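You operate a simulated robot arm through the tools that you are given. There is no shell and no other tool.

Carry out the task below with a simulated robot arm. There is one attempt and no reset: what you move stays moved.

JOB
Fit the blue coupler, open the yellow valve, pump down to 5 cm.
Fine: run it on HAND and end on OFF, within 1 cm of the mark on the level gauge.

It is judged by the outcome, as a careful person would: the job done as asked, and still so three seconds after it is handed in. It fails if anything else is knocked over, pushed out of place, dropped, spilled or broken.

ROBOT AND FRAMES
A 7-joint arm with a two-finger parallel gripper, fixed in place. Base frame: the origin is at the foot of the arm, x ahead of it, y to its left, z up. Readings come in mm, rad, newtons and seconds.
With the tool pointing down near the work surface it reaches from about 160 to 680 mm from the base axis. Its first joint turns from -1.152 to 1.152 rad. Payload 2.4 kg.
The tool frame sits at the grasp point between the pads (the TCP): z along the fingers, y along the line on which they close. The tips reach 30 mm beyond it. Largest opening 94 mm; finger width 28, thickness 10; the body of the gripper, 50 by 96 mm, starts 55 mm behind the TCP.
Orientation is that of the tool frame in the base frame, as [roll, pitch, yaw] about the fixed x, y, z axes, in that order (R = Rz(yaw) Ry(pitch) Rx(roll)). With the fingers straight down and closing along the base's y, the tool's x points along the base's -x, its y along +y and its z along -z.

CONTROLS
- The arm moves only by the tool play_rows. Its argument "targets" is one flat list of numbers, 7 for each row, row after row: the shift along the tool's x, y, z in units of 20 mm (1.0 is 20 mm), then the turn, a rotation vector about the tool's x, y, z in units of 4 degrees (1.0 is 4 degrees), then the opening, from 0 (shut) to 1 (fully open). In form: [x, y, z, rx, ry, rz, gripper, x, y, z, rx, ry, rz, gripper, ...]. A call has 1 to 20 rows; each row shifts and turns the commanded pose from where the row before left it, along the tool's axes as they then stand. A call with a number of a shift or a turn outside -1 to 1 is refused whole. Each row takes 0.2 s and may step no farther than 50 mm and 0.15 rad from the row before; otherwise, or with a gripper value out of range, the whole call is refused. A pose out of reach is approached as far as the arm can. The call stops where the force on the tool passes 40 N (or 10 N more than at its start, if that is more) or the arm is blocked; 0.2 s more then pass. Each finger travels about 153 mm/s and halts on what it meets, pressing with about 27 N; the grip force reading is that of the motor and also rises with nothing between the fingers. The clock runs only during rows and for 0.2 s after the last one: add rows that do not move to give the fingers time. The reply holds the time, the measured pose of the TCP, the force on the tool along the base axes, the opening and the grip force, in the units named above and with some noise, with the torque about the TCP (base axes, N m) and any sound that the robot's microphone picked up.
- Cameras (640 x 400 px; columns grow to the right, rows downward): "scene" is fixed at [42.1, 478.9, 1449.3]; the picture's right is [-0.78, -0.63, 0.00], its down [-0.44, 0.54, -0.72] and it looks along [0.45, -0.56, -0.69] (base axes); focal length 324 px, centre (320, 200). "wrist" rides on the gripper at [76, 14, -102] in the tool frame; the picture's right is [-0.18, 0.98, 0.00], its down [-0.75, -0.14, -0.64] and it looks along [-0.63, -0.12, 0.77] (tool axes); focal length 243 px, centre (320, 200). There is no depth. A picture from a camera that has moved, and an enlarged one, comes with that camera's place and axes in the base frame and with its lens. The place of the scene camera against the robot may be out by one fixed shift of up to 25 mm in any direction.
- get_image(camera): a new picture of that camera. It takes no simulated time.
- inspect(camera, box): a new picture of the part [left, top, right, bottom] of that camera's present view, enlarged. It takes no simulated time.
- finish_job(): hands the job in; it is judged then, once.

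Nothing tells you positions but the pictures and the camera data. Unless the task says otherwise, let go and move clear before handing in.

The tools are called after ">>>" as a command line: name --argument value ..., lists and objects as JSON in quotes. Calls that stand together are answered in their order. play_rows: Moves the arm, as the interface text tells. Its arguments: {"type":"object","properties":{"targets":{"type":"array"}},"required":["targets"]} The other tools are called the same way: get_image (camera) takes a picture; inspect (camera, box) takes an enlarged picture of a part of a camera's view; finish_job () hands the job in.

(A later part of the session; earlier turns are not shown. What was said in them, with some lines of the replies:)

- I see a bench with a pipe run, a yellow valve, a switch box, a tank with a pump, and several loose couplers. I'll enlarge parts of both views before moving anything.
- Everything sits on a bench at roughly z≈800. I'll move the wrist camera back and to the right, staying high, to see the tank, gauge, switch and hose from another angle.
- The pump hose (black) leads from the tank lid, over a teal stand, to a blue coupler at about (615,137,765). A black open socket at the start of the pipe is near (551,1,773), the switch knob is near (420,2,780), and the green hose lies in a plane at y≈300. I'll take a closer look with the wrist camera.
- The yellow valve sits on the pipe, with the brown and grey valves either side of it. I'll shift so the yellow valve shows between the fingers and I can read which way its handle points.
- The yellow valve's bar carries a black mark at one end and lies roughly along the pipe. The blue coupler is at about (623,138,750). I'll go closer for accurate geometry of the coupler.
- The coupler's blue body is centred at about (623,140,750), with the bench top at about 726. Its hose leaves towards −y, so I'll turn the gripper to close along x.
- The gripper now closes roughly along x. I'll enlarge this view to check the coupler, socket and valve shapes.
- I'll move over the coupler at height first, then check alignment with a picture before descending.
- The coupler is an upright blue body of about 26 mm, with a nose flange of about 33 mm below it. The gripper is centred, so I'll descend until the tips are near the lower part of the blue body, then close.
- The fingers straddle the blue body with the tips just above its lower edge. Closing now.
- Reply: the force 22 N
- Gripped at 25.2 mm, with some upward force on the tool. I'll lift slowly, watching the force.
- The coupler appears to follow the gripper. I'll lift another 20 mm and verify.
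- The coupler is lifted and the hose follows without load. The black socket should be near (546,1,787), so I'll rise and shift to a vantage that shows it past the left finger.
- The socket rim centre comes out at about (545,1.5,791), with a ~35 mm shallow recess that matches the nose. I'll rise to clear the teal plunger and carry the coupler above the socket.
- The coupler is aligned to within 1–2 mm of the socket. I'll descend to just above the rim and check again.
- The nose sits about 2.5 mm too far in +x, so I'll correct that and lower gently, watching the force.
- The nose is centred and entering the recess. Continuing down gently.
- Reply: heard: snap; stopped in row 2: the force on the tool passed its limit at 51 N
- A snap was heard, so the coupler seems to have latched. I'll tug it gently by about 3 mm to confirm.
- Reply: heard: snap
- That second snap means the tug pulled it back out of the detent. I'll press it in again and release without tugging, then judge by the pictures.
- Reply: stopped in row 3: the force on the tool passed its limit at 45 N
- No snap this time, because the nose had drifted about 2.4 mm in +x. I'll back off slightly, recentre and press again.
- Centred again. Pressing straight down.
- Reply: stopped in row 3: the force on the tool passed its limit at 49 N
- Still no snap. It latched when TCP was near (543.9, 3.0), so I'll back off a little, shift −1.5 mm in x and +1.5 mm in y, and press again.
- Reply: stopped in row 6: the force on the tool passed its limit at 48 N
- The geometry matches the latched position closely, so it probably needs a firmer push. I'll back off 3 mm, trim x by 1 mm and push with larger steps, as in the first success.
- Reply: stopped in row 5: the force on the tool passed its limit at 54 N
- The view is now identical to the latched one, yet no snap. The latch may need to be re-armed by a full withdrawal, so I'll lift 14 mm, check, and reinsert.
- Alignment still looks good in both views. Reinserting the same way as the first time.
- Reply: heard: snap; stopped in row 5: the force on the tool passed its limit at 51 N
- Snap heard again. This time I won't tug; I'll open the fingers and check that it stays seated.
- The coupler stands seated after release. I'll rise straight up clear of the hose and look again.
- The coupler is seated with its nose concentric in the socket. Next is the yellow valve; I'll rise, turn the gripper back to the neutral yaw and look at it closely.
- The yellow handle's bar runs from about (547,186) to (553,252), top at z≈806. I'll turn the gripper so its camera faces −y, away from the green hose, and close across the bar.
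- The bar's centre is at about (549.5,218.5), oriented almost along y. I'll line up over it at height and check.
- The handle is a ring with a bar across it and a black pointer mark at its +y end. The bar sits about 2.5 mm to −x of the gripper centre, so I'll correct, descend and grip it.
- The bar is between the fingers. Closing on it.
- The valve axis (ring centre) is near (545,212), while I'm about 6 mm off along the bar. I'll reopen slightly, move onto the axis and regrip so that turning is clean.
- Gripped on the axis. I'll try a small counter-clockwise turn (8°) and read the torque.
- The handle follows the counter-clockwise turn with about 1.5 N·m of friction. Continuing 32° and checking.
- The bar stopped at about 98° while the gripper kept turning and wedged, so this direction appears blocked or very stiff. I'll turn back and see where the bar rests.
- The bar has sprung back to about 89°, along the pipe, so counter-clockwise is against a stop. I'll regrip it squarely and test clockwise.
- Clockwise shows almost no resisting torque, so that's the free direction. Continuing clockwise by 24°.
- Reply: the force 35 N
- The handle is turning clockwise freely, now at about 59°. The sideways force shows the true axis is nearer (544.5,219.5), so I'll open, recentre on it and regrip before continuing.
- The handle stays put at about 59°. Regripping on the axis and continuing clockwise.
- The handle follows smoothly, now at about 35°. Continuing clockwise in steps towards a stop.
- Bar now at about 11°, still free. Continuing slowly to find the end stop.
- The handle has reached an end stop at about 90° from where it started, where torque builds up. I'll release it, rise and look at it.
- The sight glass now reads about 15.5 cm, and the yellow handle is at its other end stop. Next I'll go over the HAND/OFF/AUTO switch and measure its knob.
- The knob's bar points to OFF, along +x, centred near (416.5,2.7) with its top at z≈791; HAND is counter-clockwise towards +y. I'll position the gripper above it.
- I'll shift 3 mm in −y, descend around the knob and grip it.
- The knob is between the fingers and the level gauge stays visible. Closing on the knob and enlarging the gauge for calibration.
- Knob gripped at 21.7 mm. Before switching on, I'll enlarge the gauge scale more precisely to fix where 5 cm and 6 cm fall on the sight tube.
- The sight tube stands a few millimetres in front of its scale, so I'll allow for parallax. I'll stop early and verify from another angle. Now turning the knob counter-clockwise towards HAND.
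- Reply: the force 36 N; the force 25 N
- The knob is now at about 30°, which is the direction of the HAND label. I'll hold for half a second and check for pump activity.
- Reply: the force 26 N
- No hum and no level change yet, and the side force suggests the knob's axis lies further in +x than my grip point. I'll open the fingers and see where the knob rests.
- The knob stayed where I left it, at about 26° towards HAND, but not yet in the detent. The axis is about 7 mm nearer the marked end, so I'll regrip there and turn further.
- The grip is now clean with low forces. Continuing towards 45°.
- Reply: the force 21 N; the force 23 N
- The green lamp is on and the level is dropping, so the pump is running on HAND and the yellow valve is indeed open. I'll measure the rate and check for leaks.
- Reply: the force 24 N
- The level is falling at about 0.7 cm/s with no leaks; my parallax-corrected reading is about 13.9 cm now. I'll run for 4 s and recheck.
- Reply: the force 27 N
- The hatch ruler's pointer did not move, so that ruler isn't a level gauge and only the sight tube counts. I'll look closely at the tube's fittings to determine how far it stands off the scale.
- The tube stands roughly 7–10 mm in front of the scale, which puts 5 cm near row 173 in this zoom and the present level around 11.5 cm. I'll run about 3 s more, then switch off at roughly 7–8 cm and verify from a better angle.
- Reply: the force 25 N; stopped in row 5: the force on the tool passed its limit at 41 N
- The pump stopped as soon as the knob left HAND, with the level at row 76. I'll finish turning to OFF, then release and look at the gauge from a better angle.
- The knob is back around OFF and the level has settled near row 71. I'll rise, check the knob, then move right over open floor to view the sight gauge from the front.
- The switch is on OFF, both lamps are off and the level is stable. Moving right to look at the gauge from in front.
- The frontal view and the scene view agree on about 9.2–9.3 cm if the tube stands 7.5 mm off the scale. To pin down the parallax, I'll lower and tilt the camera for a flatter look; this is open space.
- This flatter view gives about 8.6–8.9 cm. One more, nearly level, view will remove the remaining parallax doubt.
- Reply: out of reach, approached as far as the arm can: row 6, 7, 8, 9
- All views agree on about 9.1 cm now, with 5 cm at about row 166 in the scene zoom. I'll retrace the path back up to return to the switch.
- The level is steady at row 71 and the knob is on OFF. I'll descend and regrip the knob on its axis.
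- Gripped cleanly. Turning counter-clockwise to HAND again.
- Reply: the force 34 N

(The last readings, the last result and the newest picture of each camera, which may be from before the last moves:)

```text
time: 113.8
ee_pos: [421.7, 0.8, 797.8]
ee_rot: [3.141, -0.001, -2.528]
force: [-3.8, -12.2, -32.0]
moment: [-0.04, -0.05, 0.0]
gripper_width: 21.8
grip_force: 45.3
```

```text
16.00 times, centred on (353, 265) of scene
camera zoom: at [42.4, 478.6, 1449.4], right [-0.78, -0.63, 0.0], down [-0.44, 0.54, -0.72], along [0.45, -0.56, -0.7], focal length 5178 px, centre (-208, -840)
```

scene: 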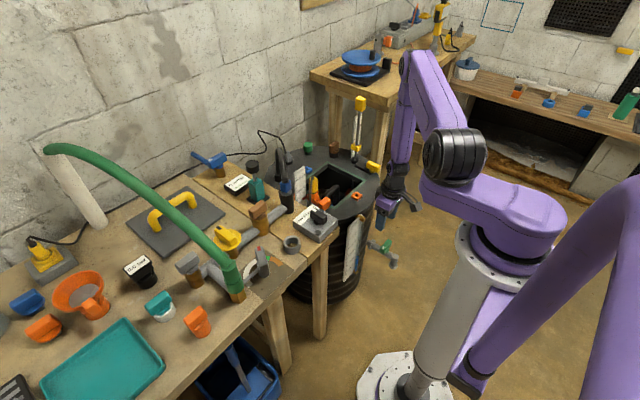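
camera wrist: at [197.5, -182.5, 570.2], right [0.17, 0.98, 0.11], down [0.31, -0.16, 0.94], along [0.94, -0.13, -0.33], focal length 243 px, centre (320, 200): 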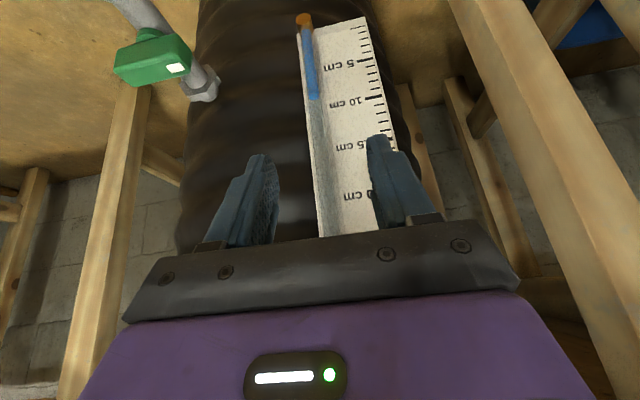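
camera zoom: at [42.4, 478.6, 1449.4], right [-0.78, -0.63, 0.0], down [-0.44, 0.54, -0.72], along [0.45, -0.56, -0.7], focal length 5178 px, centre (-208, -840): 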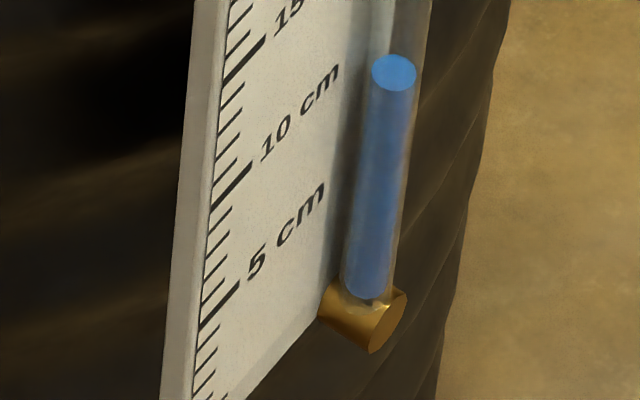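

>>> play_rows --targets '[0, 0, 0.08, 0, 0, -1, 0.1, 0, 0, 0, 0, 0, -1, 0.1, 0, 0, 0, 0, 0, -0.4, 0.1]'

>>> inspect --camera "scene" --box '[342, 256, 364, 274]'

>>> inspect --camera "wrist" --box '[200, 40, 440, 240]'

```text
time: 114.6
ee_pos: [421.6, 0.9, 798.3]
ee_rot: [-3.138, 0.001, -2.361]
force: [-10.6, -18.8, 28.3]
moment: [-0.12, 0.62, -0.02]
gripper_width: 22.3
grip_force: 44.8
```

```text
16.00 times, centred on (353, 265) of scene
camera zoom: at [41.5, 478.5, 1449.5], right [-0.78, -0.63, 0.0], down [-0.44, 0.54, -0.72], along [0.45, -0.56, -0.69], focal length 5178 px, centre (-208, -840)
```

zoom: 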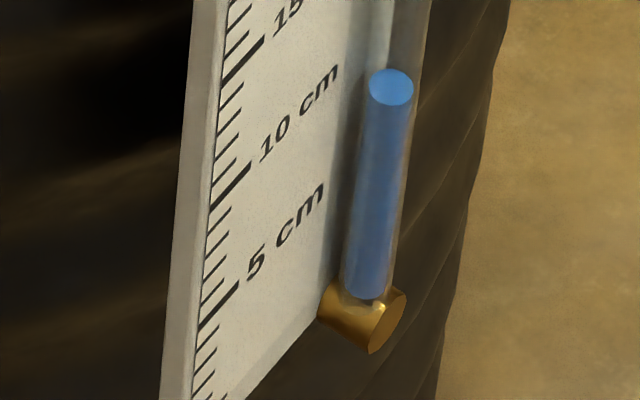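

```text
2.00 times, centred on (320, 140) of wrist
camera zoom: at [358.8, -42.8, 901.1], right [-0.56, 0.83, 0.0], down [0.63, 0.43, 0.64], along [0.53, 0.36, -0.77], focal length 485 px, centre (320, 320)
```

zoom: 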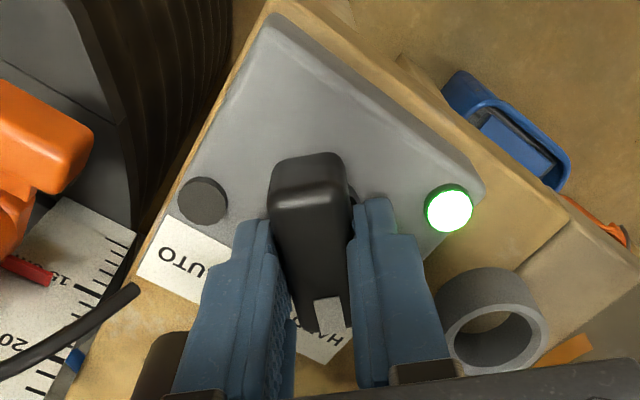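

The pump is running again, with the level at row 87. I'll run 3 s and check.

>>> play_rows --targets '[0, 0, -0.05, 0, 0, 0, 0.1, 0, 0, 0, 0, 0, 0, 0.1, 0, 0, 0, 0, 0, 0, 0.1, 0, 0, 0, 0, 0, 0, 0.1, 0, 0, 0, 0, 0, 0, 0.1, 0, 0, 0, 0, 0, 0, 0.1, 0, 0, 0, 0, 0, 0, 0.1, 0, 0, 0, 0, 0, 0, 0.1, 0, 0, 0, 0, 0, 0, 0.1, 0, 0, 0, 0, 0, 0, 0.1, 0, 0, 0, 0, 0, 0, 0.1, 0, 0, 0, 0, 0, 0, 0.1, 0, 0, 0, 0, 0, 0, 0.1, 0, 0, 0, 0, 0, 0, 0.1]'

>>> inspect --camera "scene" --box '[342, 256, 364, 274]'

```text
time: 117.6
ee_pos: [422.7, 1.9, 798.3]
ee_rot: [-3.139, 0.002, -2.361]
force: [1.1, -22.2, -30.1]
moment: [-0.4, 0.25, -0.01]
gripper_width: 21.7
grip_force: 44.9
```

```text
16.00 times, centred on (353, 265) of scene
camera zoom: at [42.5, 478.4, 1449.5], right [-0.78, -0.63, 0.0], down [-0.44, 0.54, -0.72], along [0.45, -0.56, -0.7], focal length 5178 px, centre (-208, -840)
```

zoom: 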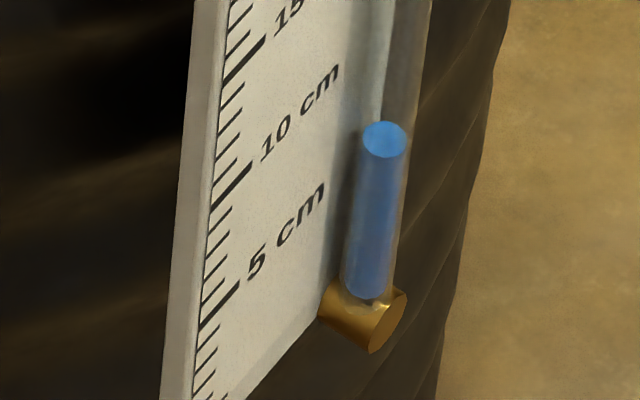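

Row 139 now, falling at 17 rows/s. I'll run 1.2 s more, then turn off.

>>> play_rows --targets '[0, 0, 0.03, 0, 0, 0, 0.1, 0, 0, 0, 0, 0, 0, 0.1, 0, 0, 0, 0, 0, 0, 0.1, 0, 0, 0, 0, 0, 0, 0.1, 0, 0, 0, 0, 0, 0, 0.1]'

>>> inspect --camera "scene" --box '[342, 256, 364, 274]'

```text
time: 118.8
ee_pos: [421.4, 1.7, 798.1]
ee_rot: [-3.14, 0.002, -2.364]
force: [1.3, -25.3, -5.7]
moment: [-1.1, 0.97, 0.0]
gripper_width: 21.8
grip_force: 45.0
```

```text
16.00 times, centred on (353, 265) of scene
camera zoom: at [42.2, 478.4, 1449.5], right [-0.78, -0.63, 0.0], down [-0.44, 0.54, -0.72], along [0.45, -0.56, -0.7], focal length 5178 px, centre (-208, -840)
```

zoom: 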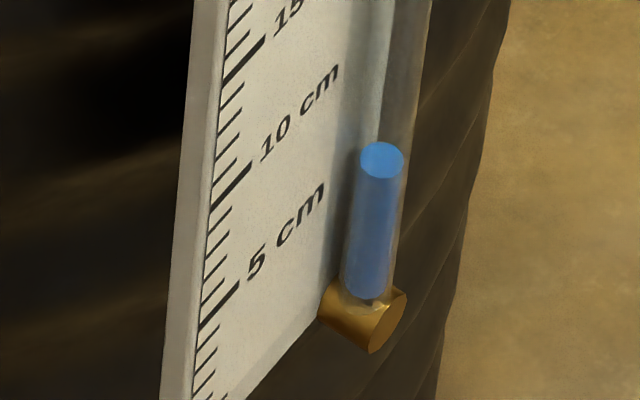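

Row 160: turning to OFF now.

>>> play_rows --targets '[0, 0, 0, 0, 0, 1, 0.1, 0, 0, 0, 0, 0, 1, 0.1, 0, 0, 0, 0, 0, 1, 0.1, 0, 0, 0, 0, 0, 1, 0.1, 0, 0, 0, 0, 0, 1, 0.1, 0, 0, 0, 0, 0, 1, 0.1, 0, 0, 0, 0, 0, 1, 0.1, 0, 0, 0, 0, 0, 1, 0.1, 0, 0, 0, 0, 0, 1, 0.1, 0, 0, 0, 0, 0, 1, 0.1, 0, 0, 0, 0, 0, 1, 0.1]'

>>> inspect --camera "scene" --box '[342, 256, 364, 274]'

>>> inspect --camera "wrist" --box '[200, 40, 440, 240]'

```text
time: 121.2
ee_pos: [422.1, 1.1, 798.5]
ee_rot: [3.14, 0.004, -3.132]
force: [-5.8, -19.1, 28.9]
moment: [-0.41, 0.57, -0.03]
gripper_width: 21.6
grip_force: 44.9
```

```text
16.00 times, centred on (353, 265) of scene
camera zoom: at [41.5, 478.5, 1449.5], right [-0.78, -0.63, 0.0], down [-0.44, 0.54, -0.72], along [0.45, -0.56, -0.69], focal length 5178 px, centre (-208, -840)
```

zoom: 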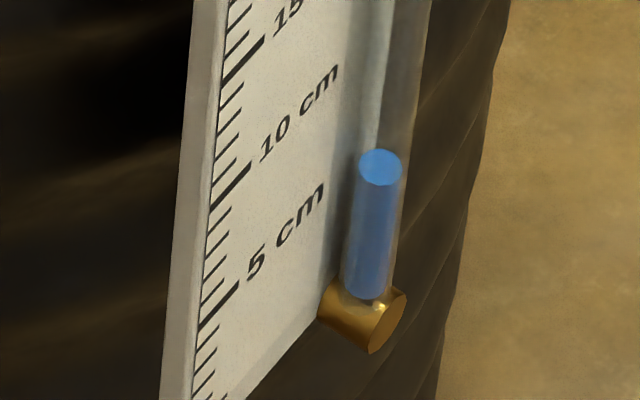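

```text
2.00 times, centred on (320, 140) of wrist
camera zoom: at [346.7, 14.5, 901.3], right [0.17, 0.98, 0.0], down [0.75, -0.13, 0.64], along [0.63, -0.11, -0.76], focal length 485 px, centre (320, 320)
```

zoom: 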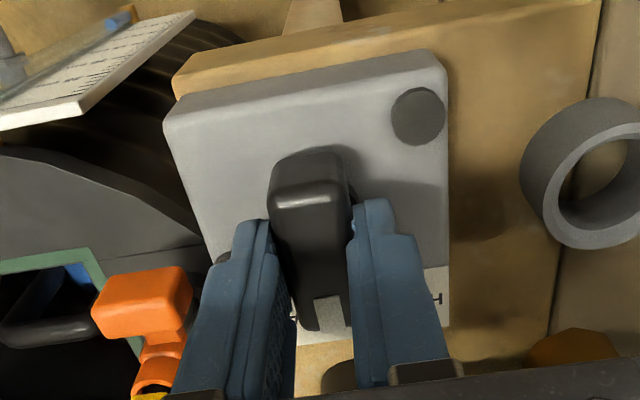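

The level is at row 167, my 5 cm estimate. Releasing the knob and rising clear.

>>> play_rows --targets '[0, 0, 0, 0, 0, 0.2, 0.1, 0, 0, 0, 0, 0, 0, 0.3, 0, 0, 0, 0, 0, 0, 0.5, 0, 0, -1, 0, 0, 0, 0.6, 0, 0, -1, 0, 0, 0, 0.6, 0, 0, -1, 0, 0, 0, 0.6, 0.5, 0, -1, 0, 0, 0, 0.6, 1, 0, 0, 0, 0, 0, 0.6, 1, 0, 0, 0, 0, 0, 0.6, 0, 0, 0, 0, 0, 0, 0.6]'

>>> inspect --camera "wrist" --box '[240, 70, 400, 210]'

>>> inspect --camera "scene" --box '[342, 256, 364, 274]'

>>> inspect --camera "scene" --box '[190, 140, 350, 270]'

>>> get_image --camera "scene"

```text
time: 123.4
ee_pos: [372.8, 0.8, 878.0]
ee_rot: [-3.141, 0.004, 3.139]
force: [0.3, -0.2, -0.5]
moment: [0.03, -0.03, -0.01]
gripper_width: 56.3
grip_force: 0.1
```

```text
2.86 times, centred on (320, 140) of wrist
camera zoom: at [297.3, 15.8, 981.4], right [0.19, 0.98, 0.0], down [0.75, -0.14, 0.64], along [0.63, -0.12, -0.76], focal length 693 px, centre (320, 371)
```

zoom: 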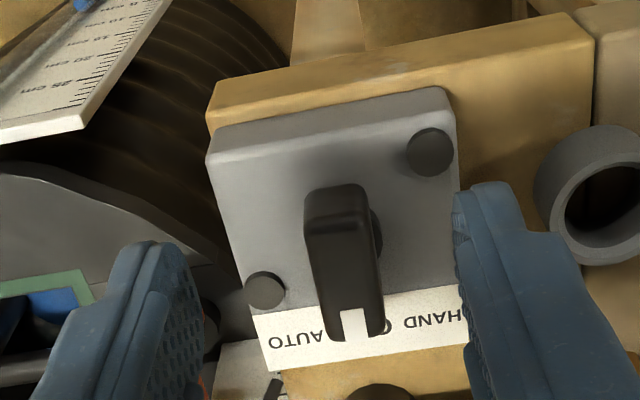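

```text
16.00 times, centred on (353, 265) of scene
camera zoom: at [42.1, 478.9, 1449.3], right [-0.78, -0.63, 0.0], down [-0.44, 0.54, -0.72], along [0.45, -0.56, -0.69], focal length 5178 px, centre (-208, -840)
```

zoom: 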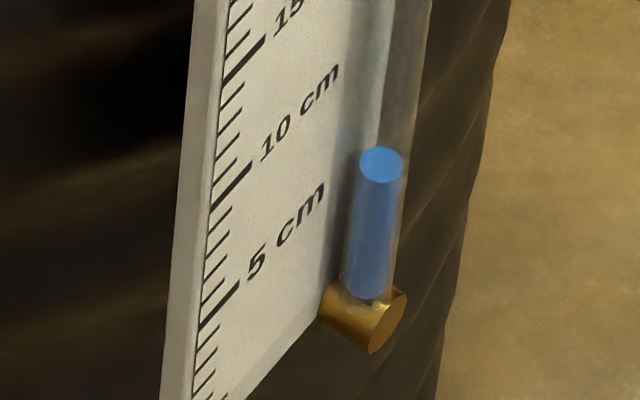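

```text
3.08 times, centred on (270, 205) of scene
camera zoom: at [42.1, 478.9, 1449.3], right [-0.78, -0.63, 0.0], down [-0.44, 0.54, -0.72], along [0.45, -0.56, -0.69], focal length 996 px, centre (474, 185)
```

zoom: 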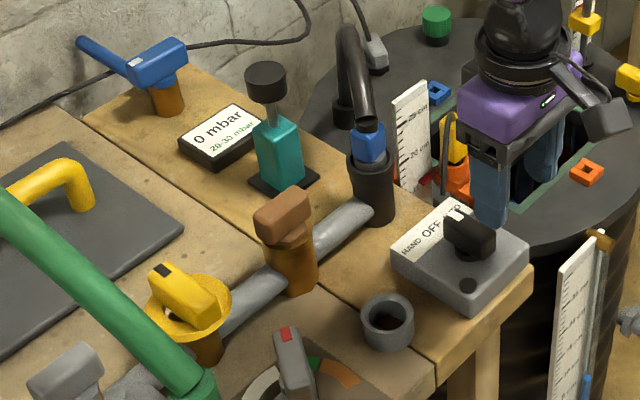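

```text
taken
```

scene: 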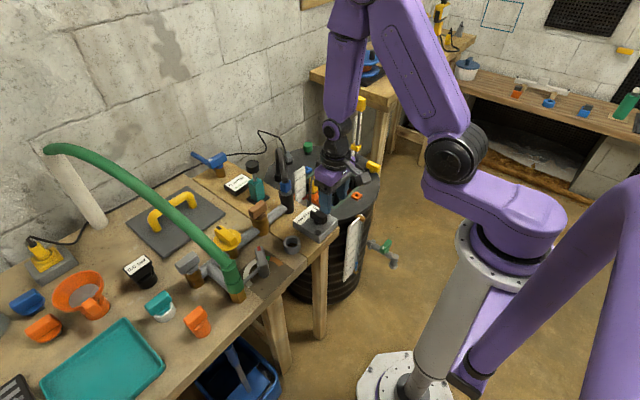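

Everything is undisturbed and the level sits at row 164, about 5.1 cm. I'll verify the reading from the front as before.

>>> play_rows --targets '[0.355, -1, 0.3, 0, 0, 0, 0.6, 0.355, -1, 0.3, 0, 0, 0, 0.6, 0.355, -1, 0.3, 0, 0, 0, 0.6, 0.355, -1, 0.3, 0, 0, 0, 0.6, 0.355, -1, 0.3, 0, 0, 0, 0.6, 0.355, -1, 0.3, 0, 0, 0, 0.6, 0.355, -1, 0.3, 0, 0, 0, 0.6, 0.355, -1, 0.3, 0, 0, 0, 0.6, 0.355, -1, 0.3, 0, 0, 0, 0.6, 0.355, -1, 0.3, 0, 0, 0, 0.6, 0, 0, 0, 0, 0, 0, 0.6]'

>>> play_rows --targets '[0, 0, 1, 0, 0, 0, 0.6, 0, 0, 1, 0, 0, 0, 0.6, 0, 0, 1, 0, 0, 0, 0.6, 0, 0, 1, 0, 0, 0, 0.6, 0, 0, 1, 0, 0, 0, 0.6, 0, 0, 1, 0, 0, 0, 0.6, 0, 0, 1, 0, 0, 0, 0.6, 0, 0, 1, 0, 0, 0, 0.6, 0, 0, 1, 0, 0, 0, 0.6, 0, 0, 1, 0, 0, 0, 0.6, 0, 0, 0, 0, -1, 0, 0.6, 0, 0, 0, 0, -1, 0, 0.6, 0, 0, 0, 0, -1, 0, 0.6, 0, 0, 0, 0, -1, 0, 0.6, 0, 0, 0, 0, -1, 0, 0.6, 0, 0, 0, 0, -1, 0, 0.6, 0, 0, 0, 0, 0, 0, 0.6]'

>>> inspect --camera "wrist" --box '[300, 0, 380, 70]'

>>> inspect --camera "wrist" --box '[300, 10, 380, 80]'

>>> inspect --camera "scene" --box '[342, 256, 364, 274]'

```text
time: 125.8
ee_pos: [300.9, -198.3, 819.4]
ee_rot: [-3.141, 0.004, 3.14]
force: [0.7, 0.0, -0.4]
moment: [0.0, 0.0, 0.04]
gripper_width: 56.2
grip_force: 0.1
```

```text
time: 129.4
ee_pos: [301.2, -197.8, 618.7]
ee_rot: [-3.141, 0.424, 3.139]
force: [-0.1, 0.2, -0.4]
moment: [0.0, 0.0, 0.0]
gripper_width: 56.5
grip_force: 0.0
```

```text
5.71 times, centred on (340, 35) of wrist
camera zoom: at [190.8, -183.5, 681.1], right [0.17, 0.98, 0.08], down [0.42, -0.14, 0.89], along [0.89, -0.12, -0.44], focal length 1386 px, centre (206, 1143)
```

zoom: 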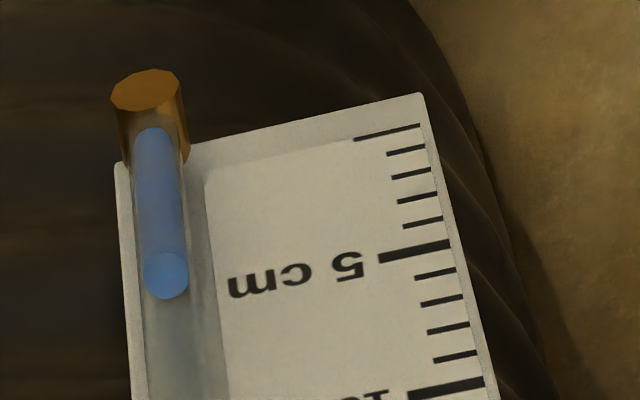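

```text
5.71 times, centred on (340, 45) of wrist
camera zoom: at [190.8, -183.5, 681.1], right [0.17, 0.98, 0.08], down [0.42, -0.14, 0.89], along [0.89, -0.12, -0.44], focal length 1386 px, centre (206, 1086)
```

zoom: 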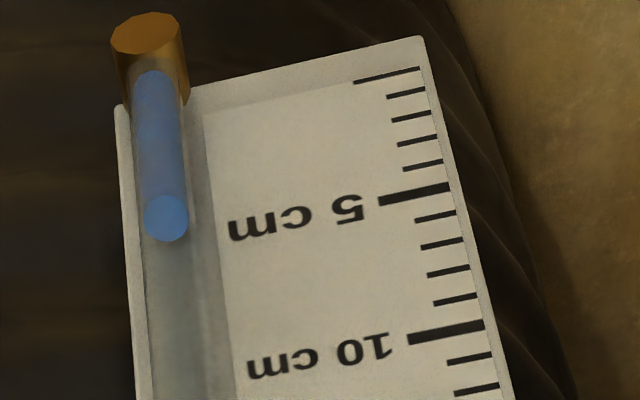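

```text
16.00 times, centred on (353, 265) of scene
camera zoom: at [42.1, 478.9, 1449.3], right [-0.78, -0.63, 0.0], down [-0.44, 0.54, -0.72], along [0.45, -0.56, -0.69], focal length 5178 px, centre (-208, -840)
```

zoom: 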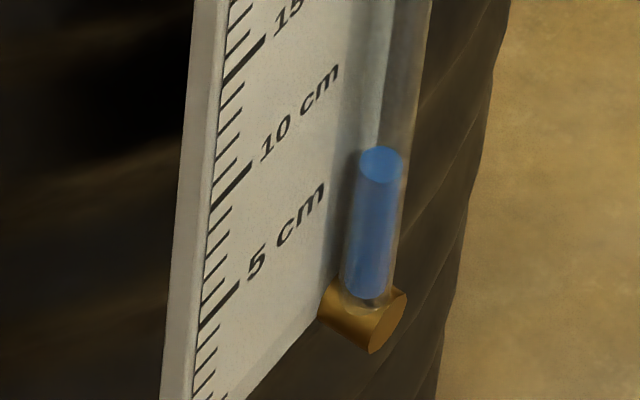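

The front view also gives about 5.0 cm after the parallax correction (4.5–5.3 cm at the extremes). The switch is on OFF, the coupler is seated and the valve is open; I'll raise the arm clear and take a last look.

>>> play_rows --targets '[0, 0, 0, 0, 1, 0, 0.6, 0, 0, 0, 0, 1, 0, 0.6, 0, 0, 0, 0, 1, 0, 0.6, 0, 0, 0, 0, 1, 0, 0.6, 0, 0, 0, 0, 1, 0, 0.6, 0, 0, 0, 0, 1, 0, 0.6, 0, 0, -1, 0, 0, 0, 0.6, 0, 0, -1, 0, 0, 0, 0.6, 0, 0, -1, 0, 0, 0, 0.6, 0, 0, -1, 0, 0, 0, 0.6, 0, 0, -1, 0, 0, 0, 0.6, 0, 0, -1, 0, 0, 0, 0.6, 0, 0, -1, 0, 0, 0, 0.6, 0, 0, -1, 0, 0, 0, 0.6, 0, 0, -1, 0, 0, 0, 0.6, 0, 0, -1, 0, 0, 0, 0.6, 0, 0, 0, 0, 0, 0, 0.6]'

>>> get_image --camera "scene"

>>> inspect --camera "scene" --box '[240, 140, 350, 250]'

>>> inspect --camera "scene" --box '[342, 256, 364, 274]'

```text
time: 133.0
ee_pos: [299.7, -196.3, 819.1]
ee_rot: [-3.142, 0.0, 3.141]
force: [-0.1, 0.5, -0.4]
moment: [-0.04, 0.0, 0.01]
gripper_width: 56.3
grip_force: 0.1
```

```text
taken
```

scene: 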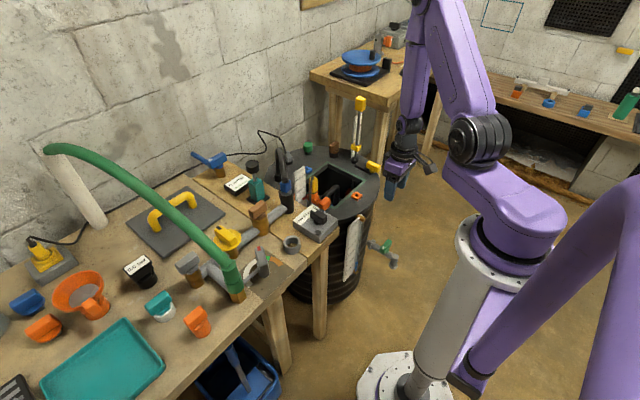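

```text
3.64 times, centred on (295, 195) of scene
camera zoom: at [42.1, 478.9, 1449.3], right [-0.78, -0.63, 0.0], down [-0.44, 0.54, -0.72], along [0.45, -0.56, -0.69], focal length 1177 px, centre (411, 218)
```

zoom: 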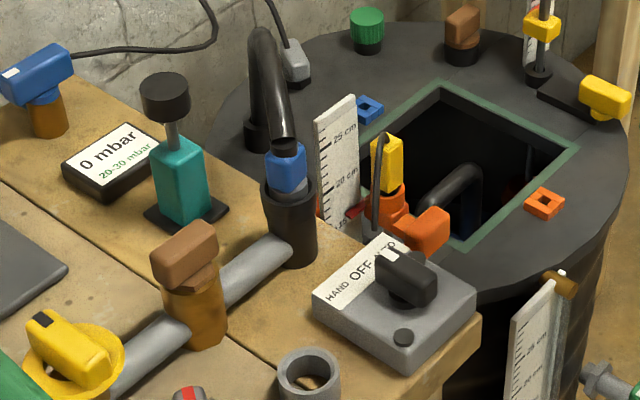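

```text
16.00 times, centred on (353, 265) of scene
camera zoom: at [42.1, 478.9, 1449.3], right [-0.78, -0.63, 0.0], down [-0.44, 0.54, -0.72], along [0.45, -0.56, -0.69], focal length 5178 px, centre (-208, -840)
```

zoom: 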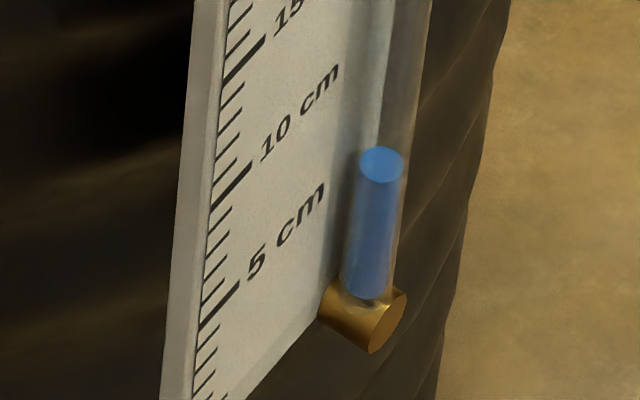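

The coupler is still seated, the yellow valve is open, the switch is on OFF, and the level is steady at about 5 cm. Nothing else appears disturbed and the arm is clear, so I'm handing in.

>>> finish_job

```text
The job is handed in.
```

The job is handed in: the blue coupler is fitted, the yellow valve is open, and the tank is pumped down to about 5 cm. The pump was run on HAND and the switch is back on OFF.

- **Coupler:** it snapped into the black socket at the start of the pipe. My first check tug pulled it back out. I pressed it in again until it snapped and did not tug it after that. I saw no leak at the coupler or along the pipe while the pump ran.
- **Valve:** the handle now sits across the pipe, about 90° clockwise from where it started. That looks closed by the usual convention, but the level dropped steadily in this position, so water was getting through.
- **Level:** I read the sight tube on the tank from two angles and got about 5.0–5.1 cm. The tube stands a few millimetres in front of its scale, so the true reading could be anywhere from 4.5 to 5.3 cm. It held steady for the last 10 seconds or so before I handed in.

I pumped in two runs, stopping once at about 9 cm to check the gauge from the front. The arm is clear of everything, and I saw nothing else moved or spilled.
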